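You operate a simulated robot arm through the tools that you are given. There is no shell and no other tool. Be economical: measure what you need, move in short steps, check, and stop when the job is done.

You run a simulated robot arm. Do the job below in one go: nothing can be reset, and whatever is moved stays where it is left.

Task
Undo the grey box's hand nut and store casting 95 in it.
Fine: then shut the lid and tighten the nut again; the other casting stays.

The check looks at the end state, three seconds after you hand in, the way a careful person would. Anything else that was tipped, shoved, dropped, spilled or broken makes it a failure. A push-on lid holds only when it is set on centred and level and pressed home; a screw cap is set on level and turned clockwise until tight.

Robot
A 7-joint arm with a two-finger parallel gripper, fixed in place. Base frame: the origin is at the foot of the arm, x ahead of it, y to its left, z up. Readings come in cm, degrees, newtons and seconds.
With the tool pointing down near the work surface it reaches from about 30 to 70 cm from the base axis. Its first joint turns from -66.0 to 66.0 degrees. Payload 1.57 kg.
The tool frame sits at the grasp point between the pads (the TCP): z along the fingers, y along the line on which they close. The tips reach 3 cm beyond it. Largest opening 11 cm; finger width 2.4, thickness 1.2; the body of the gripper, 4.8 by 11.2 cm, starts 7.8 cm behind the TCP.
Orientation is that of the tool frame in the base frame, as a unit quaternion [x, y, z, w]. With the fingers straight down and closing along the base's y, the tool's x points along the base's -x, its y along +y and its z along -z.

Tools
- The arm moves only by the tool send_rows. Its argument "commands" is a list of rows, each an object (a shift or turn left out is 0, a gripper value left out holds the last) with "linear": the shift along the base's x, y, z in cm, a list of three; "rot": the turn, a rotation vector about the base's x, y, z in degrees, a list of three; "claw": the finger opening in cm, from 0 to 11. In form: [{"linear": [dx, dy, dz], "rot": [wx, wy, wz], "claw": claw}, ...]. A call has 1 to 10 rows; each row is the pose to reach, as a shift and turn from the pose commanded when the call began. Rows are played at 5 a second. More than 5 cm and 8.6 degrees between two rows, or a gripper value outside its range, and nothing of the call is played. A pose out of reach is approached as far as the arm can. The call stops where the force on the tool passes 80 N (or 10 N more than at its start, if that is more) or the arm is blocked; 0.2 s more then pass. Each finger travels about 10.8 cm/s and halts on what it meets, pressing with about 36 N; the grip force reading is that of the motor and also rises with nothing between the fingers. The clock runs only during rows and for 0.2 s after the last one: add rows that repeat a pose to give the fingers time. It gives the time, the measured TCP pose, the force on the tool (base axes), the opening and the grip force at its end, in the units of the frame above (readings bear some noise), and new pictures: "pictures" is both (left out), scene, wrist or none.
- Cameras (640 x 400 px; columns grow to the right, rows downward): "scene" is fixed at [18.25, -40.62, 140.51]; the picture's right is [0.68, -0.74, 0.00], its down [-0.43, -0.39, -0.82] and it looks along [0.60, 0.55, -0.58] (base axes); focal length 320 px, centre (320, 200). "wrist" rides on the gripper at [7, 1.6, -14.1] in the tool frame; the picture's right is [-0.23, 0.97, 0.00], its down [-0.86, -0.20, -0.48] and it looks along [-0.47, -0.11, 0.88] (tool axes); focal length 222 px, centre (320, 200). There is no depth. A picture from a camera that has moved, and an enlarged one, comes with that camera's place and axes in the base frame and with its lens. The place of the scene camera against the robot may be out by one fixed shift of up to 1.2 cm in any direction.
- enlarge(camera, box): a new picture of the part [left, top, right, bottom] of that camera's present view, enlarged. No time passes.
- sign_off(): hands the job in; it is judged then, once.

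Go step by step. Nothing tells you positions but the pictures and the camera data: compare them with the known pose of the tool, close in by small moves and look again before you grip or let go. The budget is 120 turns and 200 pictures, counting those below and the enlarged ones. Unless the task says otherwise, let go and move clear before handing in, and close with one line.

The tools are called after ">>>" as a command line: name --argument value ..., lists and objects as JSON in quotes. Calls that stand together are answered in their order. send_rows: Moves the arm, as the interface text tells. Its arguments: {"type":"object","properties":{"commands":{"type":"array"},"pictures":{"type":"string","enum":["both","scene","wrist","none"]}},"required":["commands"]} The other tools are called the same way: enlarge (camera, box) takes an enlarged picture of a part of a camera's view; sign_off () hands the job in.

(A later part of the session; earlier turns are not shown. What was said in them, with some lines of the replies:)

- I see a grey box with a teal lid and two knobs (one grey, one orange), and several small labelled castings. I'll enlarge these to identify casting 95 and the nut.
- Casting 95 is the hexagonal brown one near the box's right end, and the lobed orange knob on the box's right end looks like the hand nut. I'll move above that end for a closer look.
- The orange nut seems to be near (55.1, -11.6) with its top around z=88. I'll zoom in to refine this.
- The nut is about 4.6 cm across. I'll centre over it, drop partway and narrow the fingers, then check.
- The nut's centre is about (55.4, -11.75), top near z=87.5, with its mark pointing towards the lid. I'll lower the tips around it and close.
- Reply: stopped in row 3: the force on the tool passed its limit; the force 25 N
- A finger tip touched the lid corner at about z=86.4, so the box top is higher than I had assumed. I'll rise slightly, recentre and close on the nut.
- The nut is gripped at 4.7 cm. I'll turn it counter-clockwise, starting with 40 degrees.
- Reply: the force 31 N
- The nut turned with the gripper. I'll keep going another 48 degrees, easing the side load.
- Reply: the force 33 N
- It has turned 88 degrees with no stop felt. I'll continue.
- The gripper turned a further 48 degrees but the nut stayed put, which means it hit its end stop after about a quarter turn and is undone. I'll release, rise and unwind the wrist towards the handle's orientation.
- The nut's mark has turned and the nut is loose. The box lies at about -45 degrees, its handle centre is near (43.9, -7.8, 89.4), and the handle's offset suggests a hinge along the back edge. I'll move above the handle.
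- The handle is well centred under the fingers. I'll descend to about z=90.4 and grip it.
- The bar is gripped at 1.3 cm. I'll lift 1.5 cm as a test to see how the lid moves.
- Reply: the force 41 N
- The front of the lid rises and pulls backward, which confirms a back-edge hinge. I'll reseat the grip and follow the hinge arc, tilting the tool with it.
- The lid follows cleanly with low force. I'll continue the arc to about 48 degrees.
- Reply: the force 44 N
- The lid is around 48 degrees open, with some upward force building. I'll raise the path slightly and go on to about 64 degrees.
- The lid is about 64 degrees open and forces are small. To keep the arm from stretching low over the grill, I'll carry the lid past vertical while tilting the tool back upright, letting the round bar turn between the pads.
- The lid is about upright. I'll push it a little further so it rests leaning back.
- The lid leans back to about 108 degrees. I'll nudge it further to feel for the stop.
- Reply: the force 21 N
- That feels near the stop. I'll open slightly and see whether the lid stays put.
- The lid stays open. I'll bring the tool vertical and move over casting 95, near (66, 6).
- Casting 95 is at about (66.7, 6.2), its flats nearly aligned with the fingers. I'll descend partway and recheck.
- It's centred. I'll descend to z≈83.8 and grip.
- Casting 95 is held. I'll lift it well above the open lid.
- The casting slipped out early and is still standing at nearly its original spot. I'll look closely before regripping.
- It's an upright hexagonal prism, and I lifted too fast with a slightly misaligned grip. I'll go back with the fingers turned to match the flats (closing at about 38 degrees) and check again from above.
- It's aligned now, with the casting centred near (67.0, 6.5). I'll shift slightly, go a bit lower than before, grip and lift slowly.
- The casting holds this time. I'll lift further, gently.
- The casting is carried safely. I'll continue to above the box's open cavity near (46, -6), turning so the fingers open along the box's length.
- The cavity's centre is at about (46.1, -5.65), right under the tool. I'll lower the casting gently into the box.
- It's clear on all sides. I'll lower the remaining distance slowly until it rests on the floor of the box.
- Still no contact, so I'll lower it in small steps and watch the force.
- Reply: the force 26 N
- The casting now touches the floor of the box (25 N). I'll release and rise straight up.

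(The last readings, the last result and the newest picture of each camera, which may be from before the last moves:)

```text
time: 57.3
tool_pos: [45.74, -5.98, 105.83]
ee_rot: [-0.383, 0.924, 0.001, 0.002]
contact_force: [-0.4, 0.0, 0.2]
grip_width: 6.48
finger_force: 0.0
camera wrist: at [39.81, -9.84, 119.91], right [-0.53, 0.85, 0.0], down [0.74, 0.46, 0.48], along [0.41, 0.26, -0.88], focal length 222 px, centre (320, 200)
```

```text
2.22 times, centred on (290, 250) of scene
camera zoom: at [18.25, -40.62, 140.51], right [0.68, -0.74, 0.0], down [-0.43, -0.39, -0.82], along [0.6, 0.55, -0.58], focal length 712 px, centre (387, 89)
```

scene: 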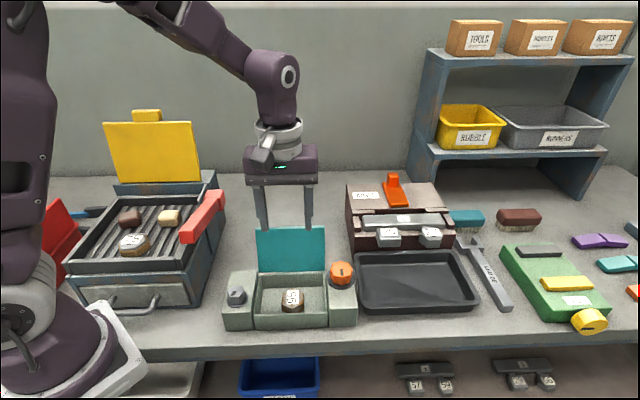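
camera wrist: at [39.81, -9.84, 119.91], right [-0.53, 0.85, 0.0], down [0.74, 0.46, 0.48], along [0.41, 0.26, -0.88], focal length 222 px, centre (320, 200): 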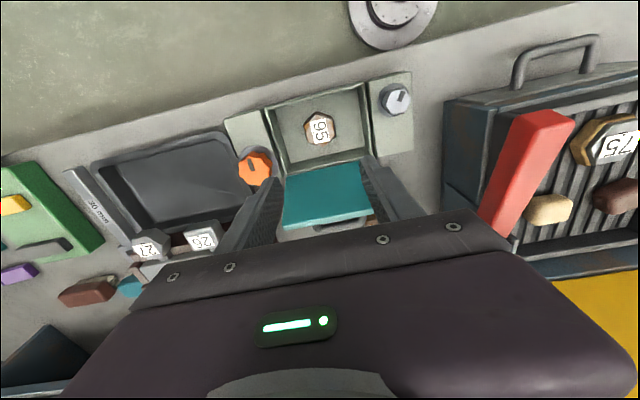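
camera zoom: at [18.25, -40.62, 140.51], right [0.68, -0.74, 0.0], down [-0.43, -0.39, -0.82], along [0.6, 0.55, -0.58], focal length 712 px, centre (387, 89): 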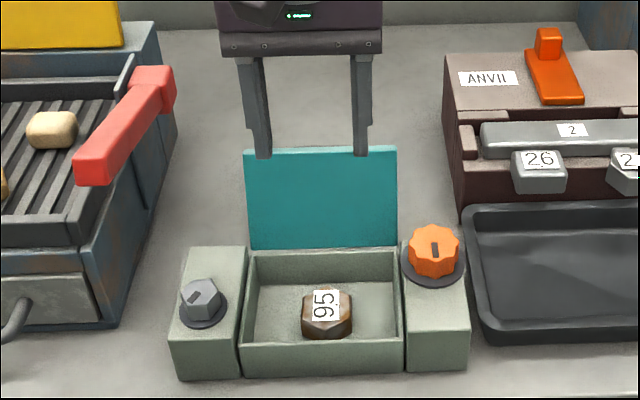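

Casting 95 sits flat in the box. To close the lid, I'll go back to the handle pose I released from and retrace the arc, starting by turning the wrist and moving behind the lid.

>>> send_rows --commands '[{"linear": [1, 1, 0], "rot": [0, 0, -8], "claw": 2.8}, {"linear": [2, 2, 0], "rot": [0, 0, -16]}, {"linear": [3.5, 3.5, 0], "rot": [0, 0, -24]}, {"linear": [5, 5, 0], "rot": [0, 0, -32]}, {"linear": [6.5, 6.5, 0], "rot": [0, 0, -40]}, {"linear": [8, 8, 0], "rot": [0, 0, -48]}, {"linear": [9.5, 9.5, 0], "rot": [0, 0, -56]}, {"linear": [11, 11, 0], "rot": [0, 0, -64]}, {"linear": [12.3, 12.3, 0], "rot": [0, 0, -72]}, {"linear": [12.3, 12.3, 0], "rot": [0, 0, -80]}]' --pictures "none"

>>> send_rows --commands '[{"rot": [0, 0, -5]}, {"rot": [0, 0, -10]}, {"rot": [0, 0, -10]}]' --pictures "none"

>>> send_rows --commands '[{"rot": [-5.6, 5.6, 0]}, {"rot": [-11.3, 11.3, 0]}, {"rot": [-17, 17, 0]}, {"linear": [0, 0, -2], "rot": [-22.0, 22.0, 0]}, {"linear": [0, 0, -2], "rot": [-22.0, 22.0, 0]}]'

```text
time: 59.5
tool_pos: [58.24, 6.18, 105.74]
ee_rot: [0.301, 0.954, -0.001, 0.002]
contact_force: [0.1, -0.4, 0.1]
grip_width: 2.79
finger_force: 0.1
```

```text
time: 60.3
tool_pos: [58.06, 6.33, 105.79]
ee_rot: [0.382, 0.924, 0.0, 0.002]
contact_force: [0.9, 0.4, -0.2]
grip_width: 2.84
finger_force: 0.1
```

```text
time: 61.5
tool_pos: [57.83, 6.08, 103.88]
ee_rot: [0.37, 0.892, -0.24, -0.1]
contact_force: [-0.5, 0.8, 0.9]
grip_width: 2.83
finger_force: 0.2
out of reach, approached as far as the arm can: row 4, 5
camera wrist: at [59.0, 16.99, 115.26], right [0.76, 0.43, -0.49], down [0.65, -0.56, 0.51], along [-0.05, -0.71, -0.7], focal length 222 px, centre (320, 200)
```

scene: 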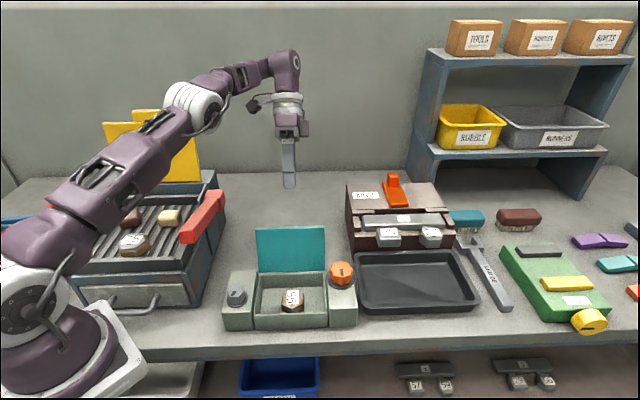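
wrist: 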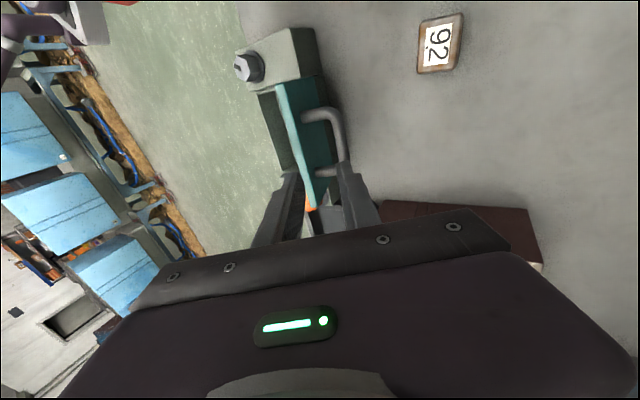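

It hit a slight reach limit, but this is close to the earlier retreat pose. I'll move to that pose at z≈99.3 and compare.

>>> send_rows --commands '[{"linear": [0, 0, -2], "rot": [-0.7, 0.7, 0]}, {"linear": [-0.15, 0.05, -4], "rot": [-1.3, 1.3, 0]}, {"linear": [-0.15, 0.05, -4.6], "rot": [-1.3, 1.3, 0]}, {"linear": [-0.15, 0.05, -4.6], "rot": [-1.3, 1.3, 0]}]' --pictures "wrist"

>>> enlarge --camera "wrist" --box '[220, 60, 420, 240]'

```text
time: 62.5
tool_pos: [57.71, 6.14, 99.27]
ee_rot: [0.366, 0.886, -0.263, -0.106]
contact_force: [-0.3, -0.5, 0.2]
grip_width: 2.81
finger_force: 0.1
camera wrist: at [59.14, 17.44, 110.22], right [0.74, 0.42, -0.53], down [0.67, -0.54, 0.51], along [-0.07, -0.73, -0.68], focal length 222 px, centre (320, 200)
```

wrist: 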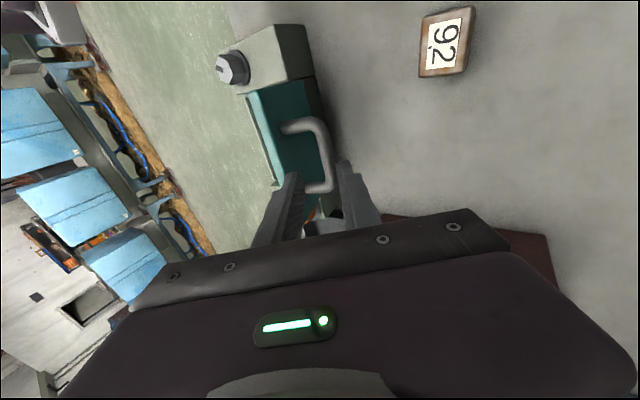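

```text
2.22 times, centred on (320, 150) of wrist
camera zoom: at [59.14, 17.44, 110.22], right [0.74, 0.42, -0.53], down [0.67, -0.54, 0.51], along [-0.07, -0.73, -0.68], focal length 494 px, centre (320, 311)
```

zoom: 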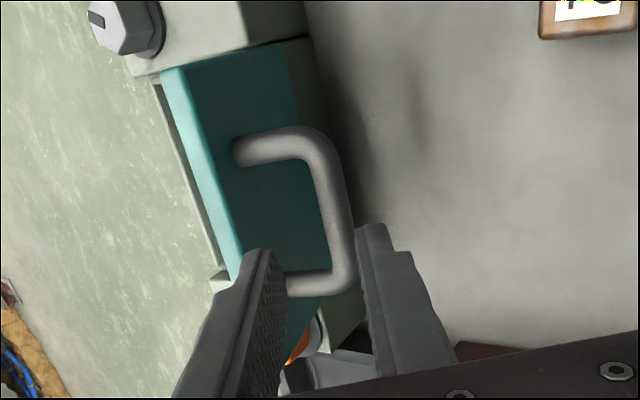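

The view matches the earlier retreat pose. I'll follow the same line back onto the bar and grip it.

>>> send_rows --commands '[{"linear": [-0.7, -0.7, -1.75]}, {"linear": [-1.4, -1.4, -3.5]}, {"linear": [-2.1, -2.1, -5.2]}, {"linear": [-2.45, -2.5, -6.1]}, {"linear": [-2.75, -2.8, -6.84]}, {"linear": [-2.75, -2.8, -6.84], "claw": 0.5}, {"linear": [-2.75, -2.8, -6.84], "claw": 0.5}, {"linear": [-2.75, -2.8, -6.84], "claw": 0.5}]'

>>> enlarge --camera "wrist" --box '[220, 60, 420, 240]'

```text
time: 64.3
tool_pos: [54.89, 3.28, 92.41]
ee_rot: [0.366, 0.886, -0.264, -0.107]
contact_force: [4.1, 0.7, 3.6]
grip_width: 1.39
finger_force: 30.2
camera wrist: at [56.4, 14.67, 103.36], right [0.74, 0.42, -0.53], down [0.67, -0.54, 0.51], along [-0.07, -0.73, -0.68], focal length 222 px, centre (320, 200)
```

scene: 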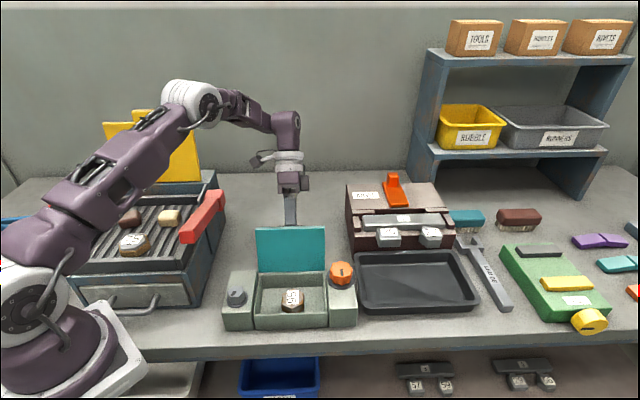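
wrist: 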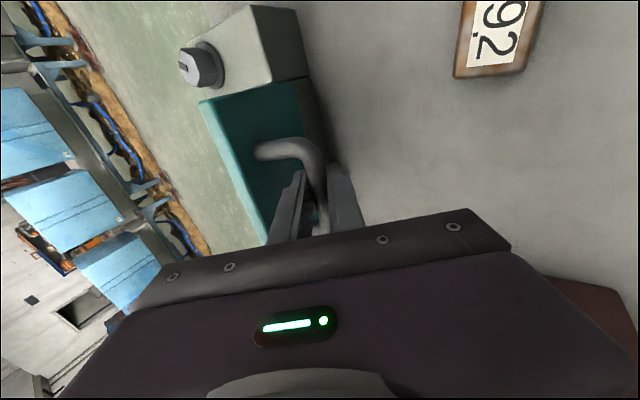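

```text
2.22 times, centred on (320, 150) of wrist
camera zoom: at [56.4, 14.67, 103.36], right [0.74, 0.42, -0.53], down [0.67, -0.54, 0.51], along [-0.07, -0.73, -0.68], focal length 494 px, centre (320, 311)
```

zoom: 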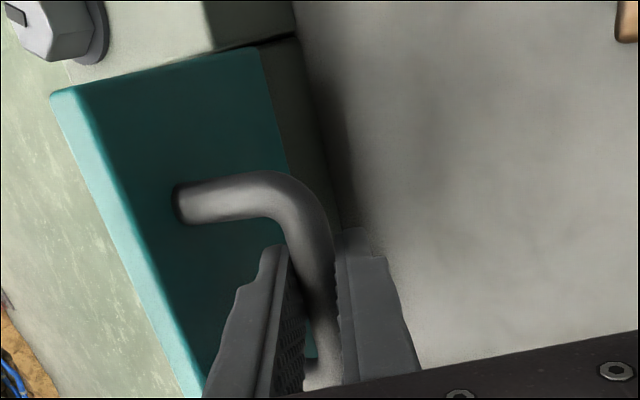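

The bar is gripped as before. I'll swing the lid forward along the fitted arc to about 69 degrees.

>>> send_rows --commands '[{"linear": [-0.36, -0.36, 0.56], "rot": [-1, 1, 0]}, {"linear": [-0.72, -0.72, 1.09], "rot": [-2.1, 2.1, 0]}, {"linear": [-1.15, -1.15, 1.56], "rot": [-2.8, 2.8, 0]}, {"linear": [-1.58, -1.58, 1.99], "rot": [-3.5, 3.5, 0]}, {"linear": [-2.06, -2.06, 2.35], "rot": [-4.2, 4.2, 0]}, {"linear": [-2.55, -2.55, 2.66], "rot": [-4.95, 4.95, 0]}, {"linear": [-3.07, -3.07, 2.9], "rot": [-4.95, 4.95, 0]}, {"linear": [-3.61, -3.61, 3.09], "rot": [-4.95, 4.95, 0]}, {"linear": [-4.7, -4.7, 3.26], "rot": [-4.95, 4.95, 0]}, {"linear": [-4.7, -4.7, 3.26], "rot": [-4.95, 4.95, 0]}]'

```text
time: 66.5
tool_pos: [50.23, -1.48, 95.68]
ee_rot: [0.358, 0.869, -0.317, -0.128]
contact_force: [-4.6, 5.8, 0.2]
grip_width: 1.35
finger_force: 30.0
camera wrist: at [52.64, 10.88, 105.47], right [0.69, 0.37, -0.63], down [0.71, -0.49, 0.5], along [-0.12, -0.79, -0.6], focal length 222 px, centre (320, 200)
```

scene: 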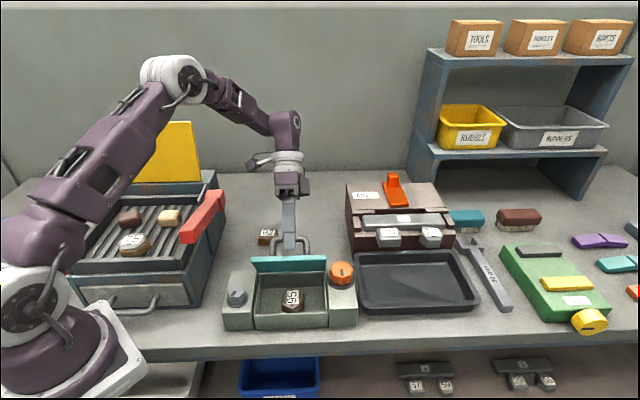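
wrist: 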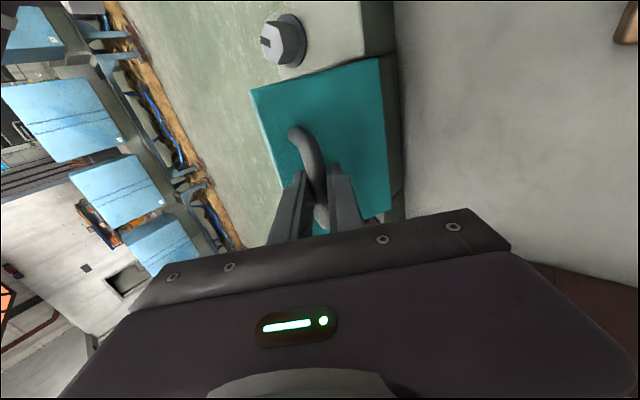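

Very low forces. I'll continue down to about 19 degrees, bringing the tool upright.

>>> send_rows --commands '[{"linear": [-0.55, -0.55, -0.02]}, {"linear": [-1.1, -1.1, -0.1]}, {"linear": [-1.64, -1.64, -0.25], "rot": [0.7, -0.7, 0]}, {"linear": [-2.18, -2.18, -0.45], "rot": [1.4, -1.4, 0]}, {"linear": [-2.71, -2.71, -0.71], "rot": [2.8, -2.8, 0]}, {"linear": [-3.23, -3.23, -1.03], "rot": [4.24, -4.24, 0]}, {"linear": [-3.73, -3.73, -1.41], "rot": [6.4, -6.4, 0]}, {"linear": [-4.21, -4.21, -1.84], "rot": [8.5, -8.5, 0]}, {"linear": [-4.66, -4.66, -2.33], "rot": [11.3, -11.3, 0]}, {"linear": [-5.09, -5.09, -2.86], "rot": [14.1, -14.1, 0]}]'

```text
time: 68.7
tool_pos: [45.08, -6.51, 92.95]
ee_rot: [0.377, 0.91, -0.162, -0.065]
contact_force: [-3.5, -12.2, 9.5]
grip_width: 1.35
finger_force: 30.1
camera wrist: at [44.71, 2.89, 105.5], right [0.81, 0.48, -0.33], down [0.59, -0.62, 0.52], along [0.05, -0.62, -0.79], focal length 222 px, centre (320, 200)
```

scene: 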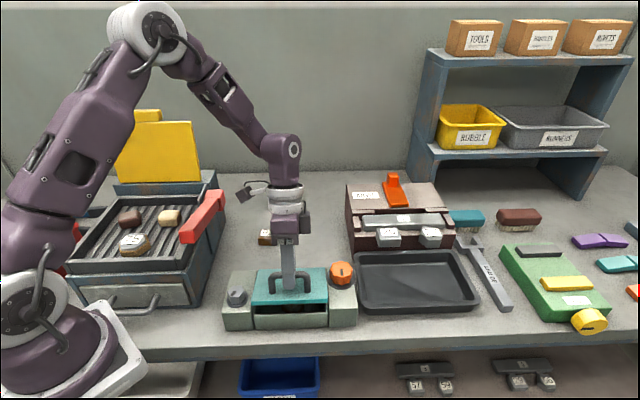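
wrist: 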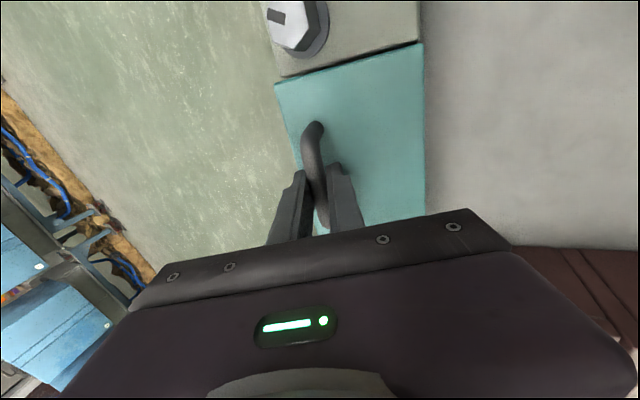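

Nearly shut. I'll finish the arc to closed.

>>> send_rows --commands '[{"linear": [-0.39, -0.39, -0.58], "rot": [3.5, -3.5, 0]}, {"linear": [-0.77, -0.77, -1.2], "rot": [7.07, -7.07, 0]}, {"linear": [-1.07, -1.07, -1.8], "rot": [10.6, -10.6, 0]}, {"linear": [-1.3, -1.3, -2.44], "rot": [14.1, -14.1, 0]}, {"linear": [-1.33, -1.33, -2.6], "rot": [14.1, -14.1, 0]}, {"linear": [-1.33, -1.33, -2.6], "rot": [14.1, -14.1, 0]}]'

>>> enlarge --camera "scene" --box '[210, 220, 370, 340]'

```text
time: 70.1
tool_pos: [43.81, -7.77, 90.35]
ee_rot: [0.382, 0.924, -0.001, 0.003]
contact_force: [-8.7, -3.9, 23.7]
grip_width: 1.37
finger_force: 30.0
camera wrist: at [40.05, -1.64, 104.3], right [0.85, 0.53, 0.0], down [0.46, -0.74, 0.48], along [0.26, -0.41, -0.88], focal length 222 px, centre (320, 200)
```

scene: 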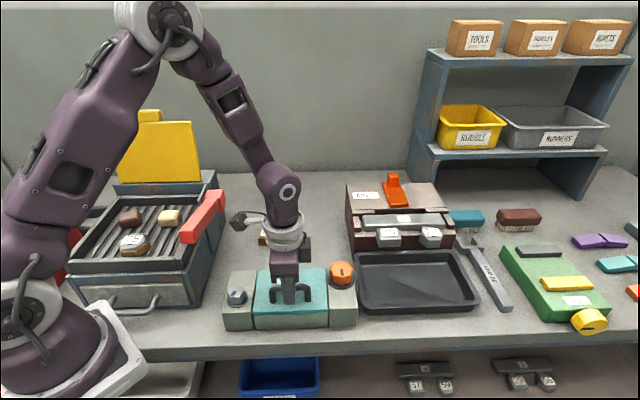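
wrist: 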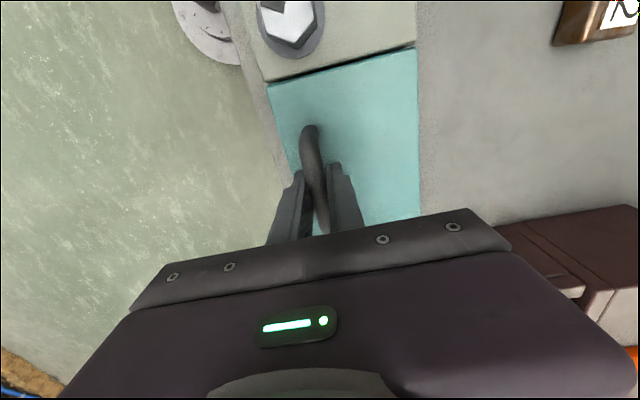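

```text
3.33 times, centred on (290, 280) of scene
camera zoom: at [18.2, -40.62, 140.51], right [0.68, -0.74, 0.0], down [-0.42, -0.39, -0.82], along [0.6, 0.55, -0.58], focal length 1068 px, centre (420, -67)
```

zoom: 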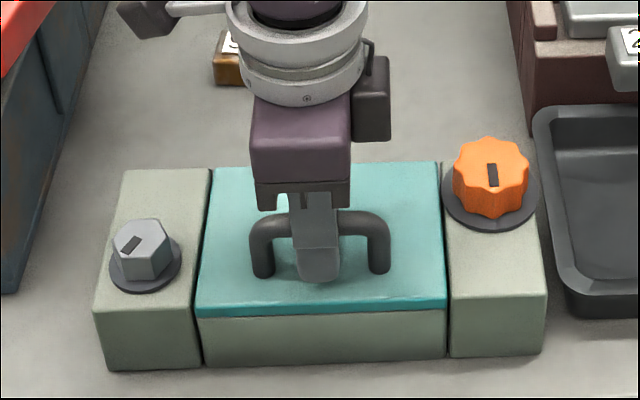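

The lid is shut. I'll release the handle, rise and swing over to the nut, pre-turning the wrist counter-clockwise to leave room for tightening.

>>> send_rows --commands '[{"linear": [0, 0, 0.2], "claw": 4.5}, {"linear": [0, 0, 0.2], "claw": 4.5}, {"linear": [0, 0, 3]}, {"linear": [0, 0, 7], "rot": [0, 0, 8]}, {"linear": [1, 0, 11], "rot": [0, 0, 16], "claw": 8}, {"linear": [3, -1, 12], "rot": [0, 0, 24], "claw": 8}, {"linear": [5, -2, 12], "rot": [0, 0, 32]}, {"linear": [7, -2.5, 12], "rot": [0, 0, 40]}, {"linear": [9, -3, 12], "rot": [0, 0, 48]}, {"linear": [11.1, -3.7, 12], "rot": [0, 0, 56]}]' --pictures "none"

>>> send_rows --commands '[{"linear": [0, 0, -2], "rot": [0, 0, 8]}, {"linear": [0, 0, -4], "rot": [0, 0, 16]}, {"linear": [0, 0, -6], "rot": [0, 0, 24]}, {"linear": [0, 0, -8], "rot": [0, 0, 32]}, {"linear": [0, 0, -8], "rot": [0, 0, 40]}, {"linear": [0, 0, -8], "rot": [0, 0, 44]}, {"linear": [0, 0, -8], "rot": [0, 0, 44]}]'

>>> enlarge --camera "wrist" --box '[220, 80, 420, 240]'

>>> enlarge --camera "scene" --box '[210, 200, 400, 340]'

```text
time: 72.3
tool_pos: [54.84, -11.47, 102.4]
ee_rot: [-0.096, 0.995, 0.0, 0.002]
contact_force: [-0.3, 0.4, 0.3]
grip_width: 8.0
finger_force: 0.0
```

```text
time: 73.9
tool_pos: [54.77, -11.46, 94.34]
ee_rot: [-0.462, 0.887, -0.001, 0.003]
contact_force: [0.2, -0.6, 0.0]
grip_width: 8.0
finger_force: 0.0
camera wrist: at [49.57, -16.35, 108.34], right [-0.67, 0.74, 0.0], down [0.65, 0.59, 0.48], along [0.36, 0.32, -0.88], focal length 222 px, centre (320, 200)
```

scene: 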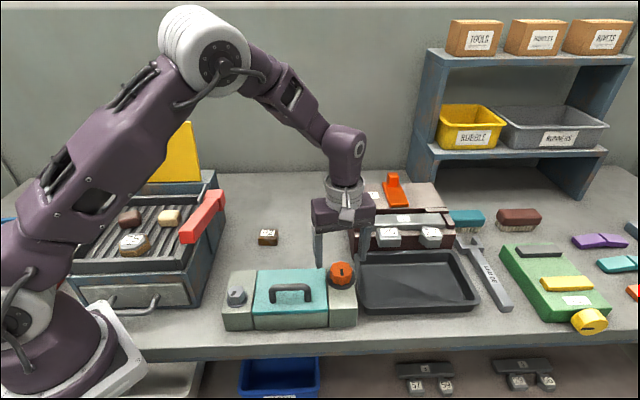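
wrist: 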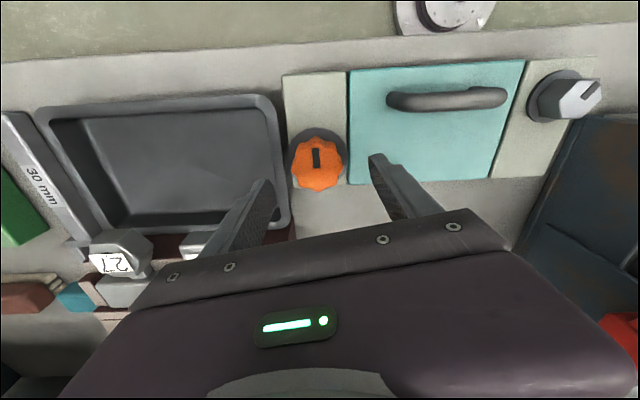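

```text
2.50 times, centred on (320, 160) of wrist
camera zoom: at [49.57, -16.35, 108.34], right [-0.67, 0.74, 0.0], down [0.65, 0.59, 0.48], along [0.36, 0.32, -0.88], focal length 555 px, centre (320, 300)
```

zoom: 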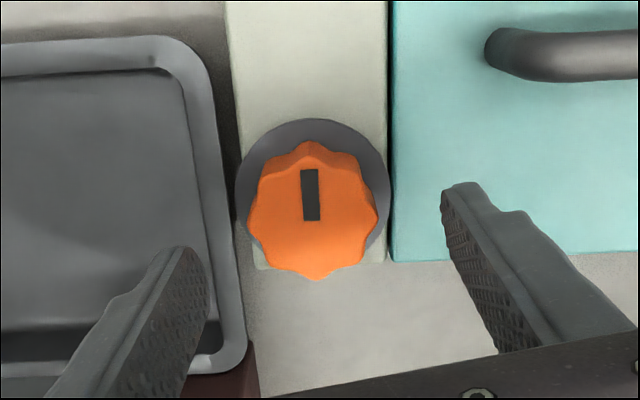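

```text
2.86 times, centred on (305, 270) of scene
camera zoom: at [18.25, -40.62, 140.51], right [0.68, -0.74, 0.0], down [-0.43, -0.39, -0.82], along [0.6, 0.55, -0.58], focal length 916 px, centre (363, 0)
```

zoom: 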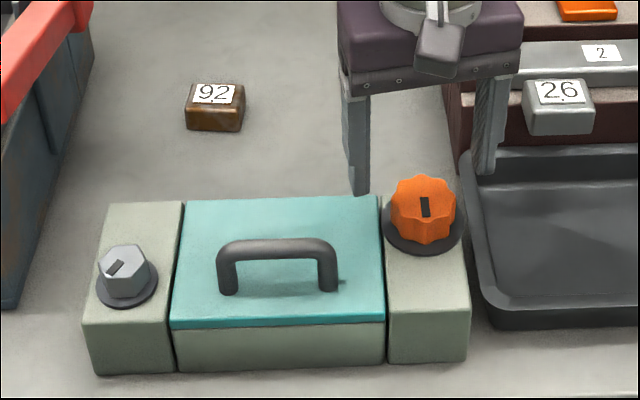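

The nut is centred below and its mark is a quarter turn from its original position. I'll descend and grip it at the same height as before.

>>> send_rows --commands '[{"linear": [0.1, 0, -2]}, {"linear": [0.1, 0, -3.6]}, {"linear": [0.1, 0, -4.3]}, {"linear": [0.1, 0, -4.3], "claw": 6}, {"linear": [0.1, 0, -4.3], "claw": 4}, {"linear": [0.1, 0, -4.3], "claw": 0.5}, {"linear": [0.1, 0, -4.3], "claw": 0.5}]'

>>> enlarge --camera "wrist" --box '[220, 80, 420, 240]'

>>> enlarge --camera "scene" --box '[250, 250, 330, 310]'

```text
time: 75.5
tool_pos: [55.14, -11.56, 89.96]
ee_rot: [-0.462, 0.887, -0.001, 0.003]
contact_force: [19.9, -15.2, -8.1]
grip_width: 4.64
finger_force: 45.0
camera wrist: at [49.79, -16.41, 104.0], right [-0.67, 0.74, 0.0], down [0.65, 0.59, 0.48], along [0.36, 0.32, -0.88], focal length 222 px, centre (320, 200)
```

scene: 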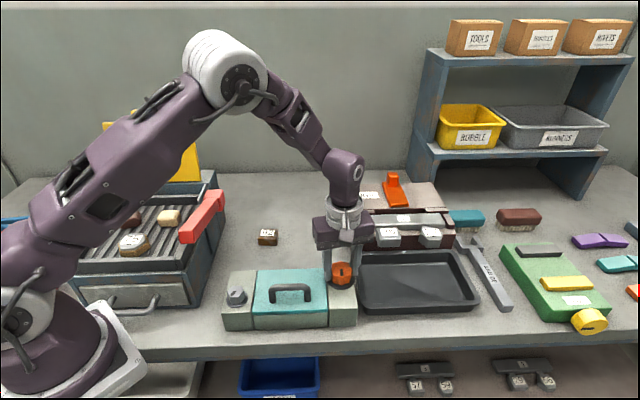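
wrist: 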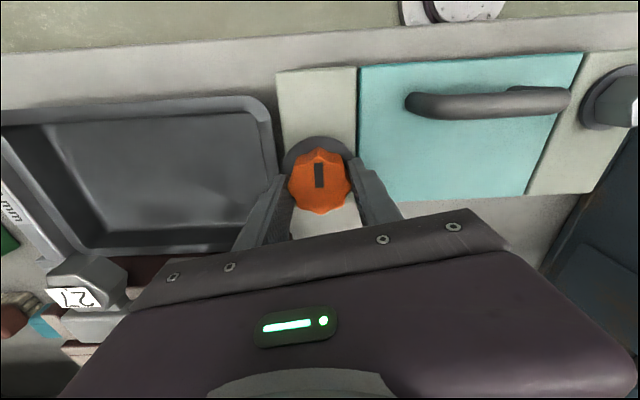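

```text
2.50 times, centred on (320, 160) of wrist
camera zoom: at [49.79, -16.41, 104.0], right [-0.67, 0.74, 0.0], down [0.65, 0.59, 0.48], along [0.36, 0.32, -0.88], focal length 555 px, centre (320, 300)
```

zoom: 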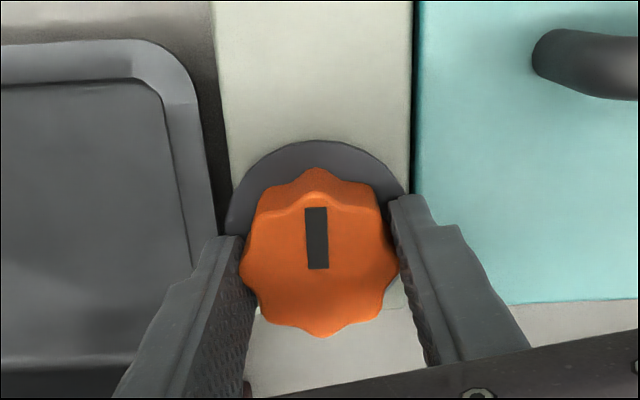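

```text
6.67 times, centred on (290, 280) of scene
camera zoom: at [18.31, -40.66, 140.49], right [0.68, -0.74, 0.0], down [-0.43, -0.39, -0.82], along [0.6, 0.55, -0.58], focal length 2137 px, centre (520, -333)
```

zoom: 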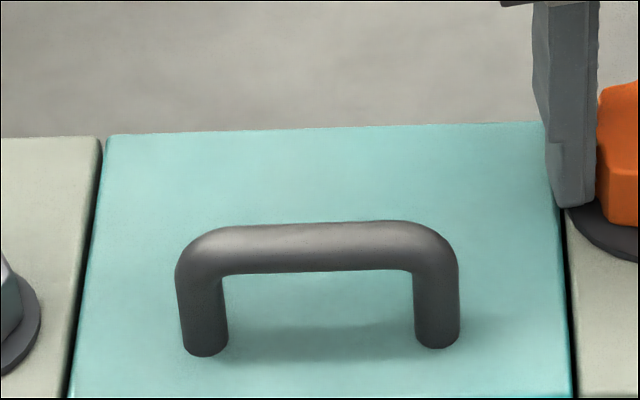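

The nut is gripped (the speck I saw earlier was only shadow). I'll turn it clockwise 48 degrees and then check.

>>> send_rows --commands '[{"linear": [0.1, -0.1, 0], "rot": [0, 0, -8]}, {"linear": [0.1, -0.1, 0], "rot": [0, 0, -16]}, {"linear": [0.1, -0.1, 0], "rot": [0, 0, -24]}, {"linear": [0.1, -0.1, 0], "rot": [0, 0, -32]}, {"linear": [0.1, -0.1, 0], "rot": [0, 0, -40]}, {"linear": [0.1, -0.1, 0], "rot": [0, 0, -48]}, {"linear": [0.1, -0.1, 0], "rot": [0, 0, -48]}]'

>>> enlarge --camera "wrist" --box '[220, 80, 420, 240]'

```text
time: 77.1
tool_pos: [55.17, -11.74, 89.94]
ee_rot: [-0.06, 0.998, 0.0, 0.001]
contact_force: [10.8, -17.0, -5.4]
grip_width: 4.57
finger_force: 44.5
camera wrist: at [48.01, -10.89, 104.03], right [0.11, 0.99, 0.0], down [0.87, -0.1, 0.48], along [0.48, -0.05, -0.88], focal length 222 px, centre (320, 200)
```

scene: 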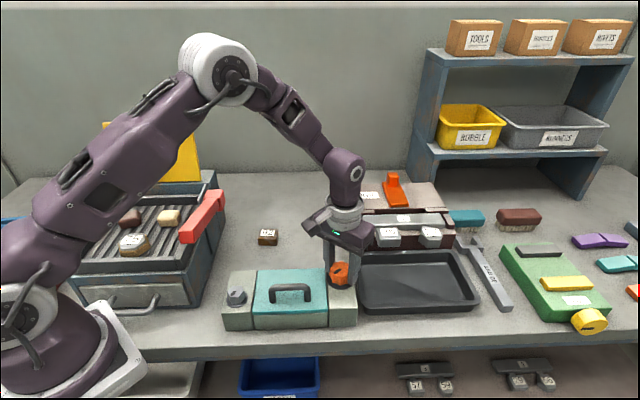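
wrist: 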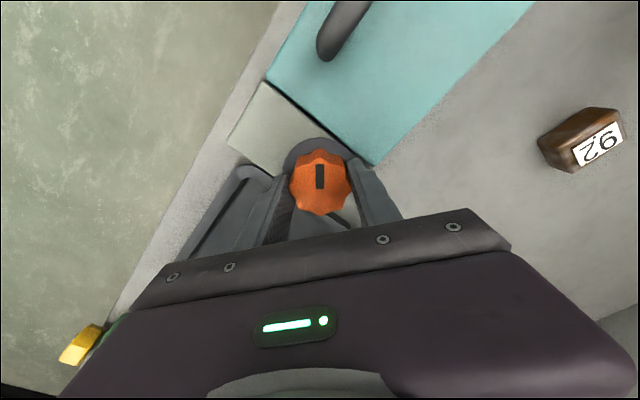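

```text
2.50 times, centred on (320, 160) of wrist
camera zoom: at [48.01, -10.89, 104.03], right [0.11, 0.99, 0.0], down [0.87, -0.1, 0.48], along [0.48, -0.05, -0.88], focal length 555 px, centre (320, 300)
```

zoom: 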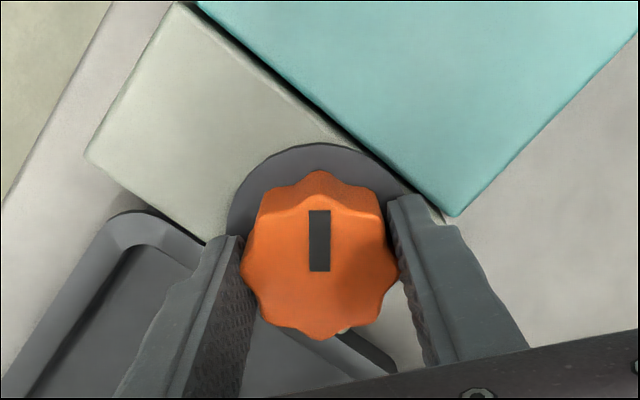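

The nut follows the gripper. I'll continue clockwise until it meets its stop.

>>> send_rows --commands '[{"linear": [0.05, -0.1, 0], "rot": [0, 0, -8]}, {"linear": [0.05, -0.1, 0], "rot": [0, 0, -16]}, {"linear": [0.05, -0.1, 0], "rot": [0, 0, -24]}, {"linear": [0.05, -0.1, 0], "rot": [0, 0, -32]}, {"linear": [0.05, -0.1, 0], "rot": [0, 0, -40]}, {"linear": [0.05, -0.1, 0], "rot": [0, 0, -46]}, {"linear": [0.05, -0.1, 0], "rot": [0, 0, -52]}, {"linear": [0.05, -0.1, 0], "rot": [0, 0, -52]}]'

>>> enlarge --camera "wrist" --box '[220, 80, 420, 240]'

```text
time: 78.9
tool_pos: [55.11, -11.72, 89.95]
ee_rot: [0.383, 0.924, -0.002, 0.0]
contact_force: [-4.2, -3.4, -5.7]
grip_width: 4.73
finger_force: 44.9
camera wrist: at [51.42, -5.56, 103.99], right [0.85, 0.53, 0.0], down [0.46, -0.74, 0.48], along [0.25, -0.41, -0.88], focal length 222 px, centre (320, 200)
```

scene: 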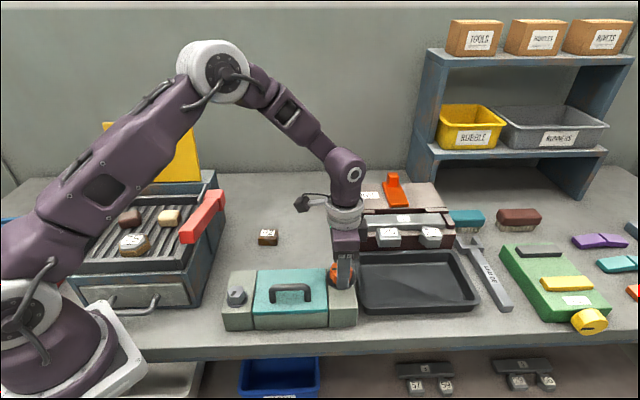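
wrist: 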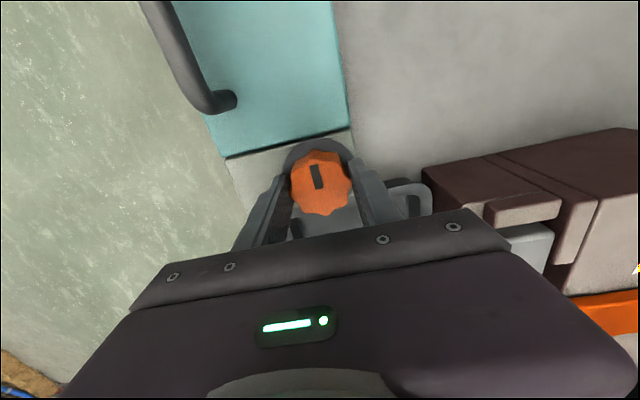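

```text
2.50 times, centred on (320, 160) of wrist
camera zoom: at [51.42, -5.56, 103.99], right [0.85, 0.53, 0.0], down [0.46, -0.74, 0.48], along [0.25, -0.41, -0.88], focal length 555 px, centre (320, 300)
```

zoom: 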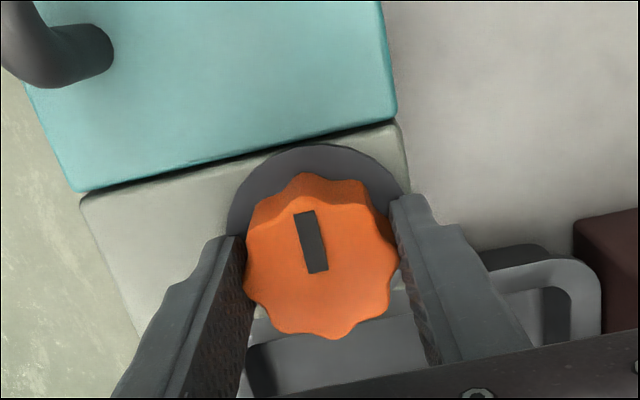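

The nut's mark points straight along the box towards the lid again, and the last few degrees slipped, which suggests it's at its stop. I'll confirm with a little more clockwise turn.

>>> send_rows --commands '[{"rot": [0, 0, -5]}, {"rot": [0, 0, -10]}, {"rot": [0, 0, -15]}, {"rot": [0, 0, -15]}]' --pictures "wrist"

>>> enlarge --camera "wrist" --box '[220, 80, 420, 240]'

```text
time: 79.9
tool_pos: [55.13, -11.65, 89.97]
ee_rot: [0.5, 0.866, -0.002, 0.0]
contact_force: [-4.2, -4.3, 1.7]
grip_width: 4.53
finger_force: 45.0
camera wrist: at [53.15, -4.83, 104.03], right [0.96, 0.29, 0.0], down [0.25, -0.84, 0.48], along [0.14, -0.46, -0.88], focal length 222 px, centre (320, 200)
```

wrist: 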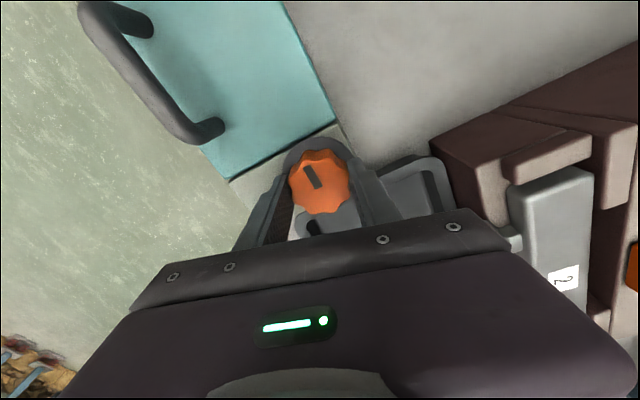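

```text
2.50 times, centred on (320, 160) of wrist
camera zoom: at [53.15, -4.83, 104.03], right [0.96, 0.29, 0.0], down [0.25, -0.84, 0.48], along [0.14, -0.46, -0.88], focal length 555 px, centre (320, 300)
```

zoom: 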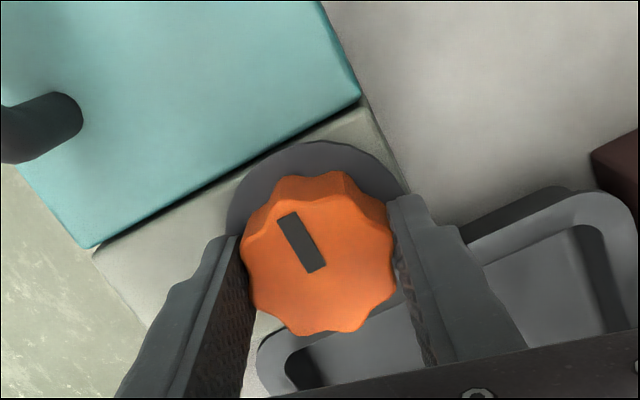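

The nut no longer moves; it's against its clockwise stop. I'll release, rise and check the whole scene.

>>> send_rows --commands '[{"claw": 8}, {"claw": 8}, {"linear": [0, 0, 3]}, {"linear": [0, 0, 7]}, {"linear": [0, 0, 11]}, {"linear": [0, 0, 15]}, {"linear": [-4, 0, 18]}, {"linear": [-8, 0, 20]}, {"linear": [-12, 0, 22]}, {"linear": [-12, 0, 22]}]'

>>> enlarge --camera "scene" --box '[210, 210, 370, 340]'

```text
time: 82.1
tool_pos: [43.23, -11.65, 112.1]
ee_rot: [0.5, 0.866, -0.001, 0.001]
contact_force: [0.2, -0.4, 0.7]
grip_width: 7.99
finger_force: 0.0
camera wrist: at [41.2, -4.83, 126.05], right [0.96, 0.29, 0.0], down [0.26, -0.84, 0.48], along [0.14, -0.46, -0.88], focal length 222 px, centre (320, 200)
```

scene: 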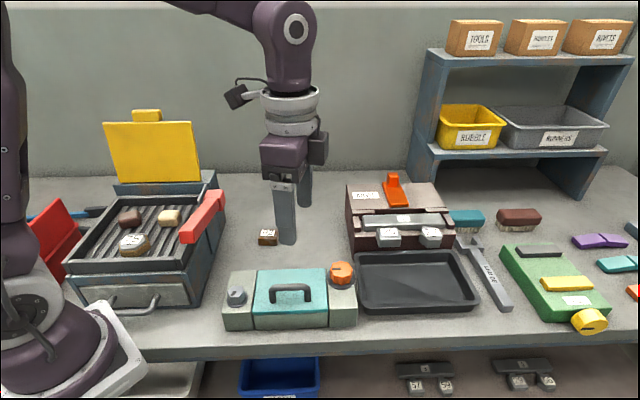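
wrist: 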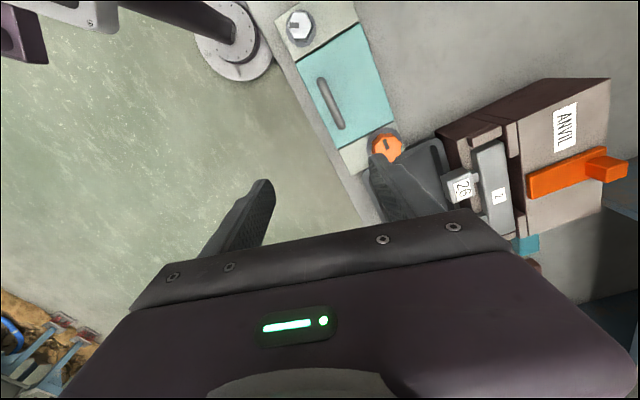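

```text
3.08 times, centred on (290, 275) of scene
camera zoom: at [18.25, -40.62, 140.51], right [0.68, -0.74, 0.0], down [-0.43, -0.39, -0.82], along [0.6, 0.55, -0.58], focal length 986 px, centre (412, -31)
```

zoom: 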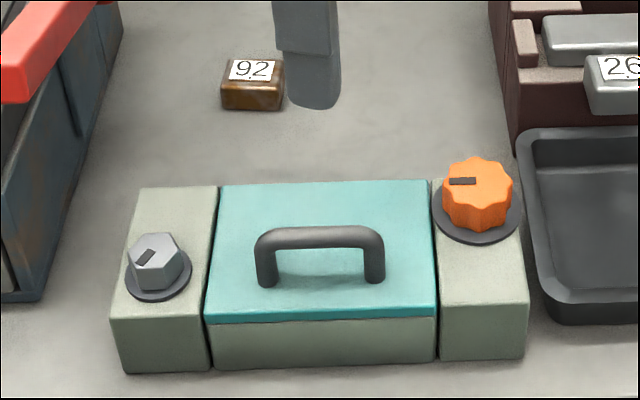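

The box looks just as it did at the start: lid flush, nut's mark back in its original position, casting 92 untouched and the arm clear. I'm handing in.

>>> sign_off

```text
The job is handed in.
```

Casting 95 is in the grey box with the lid shut and the hand nut tightened to its stop; it slipped from the gripper once just as I lifted it and stayed upright, and casting 92 was not touched.
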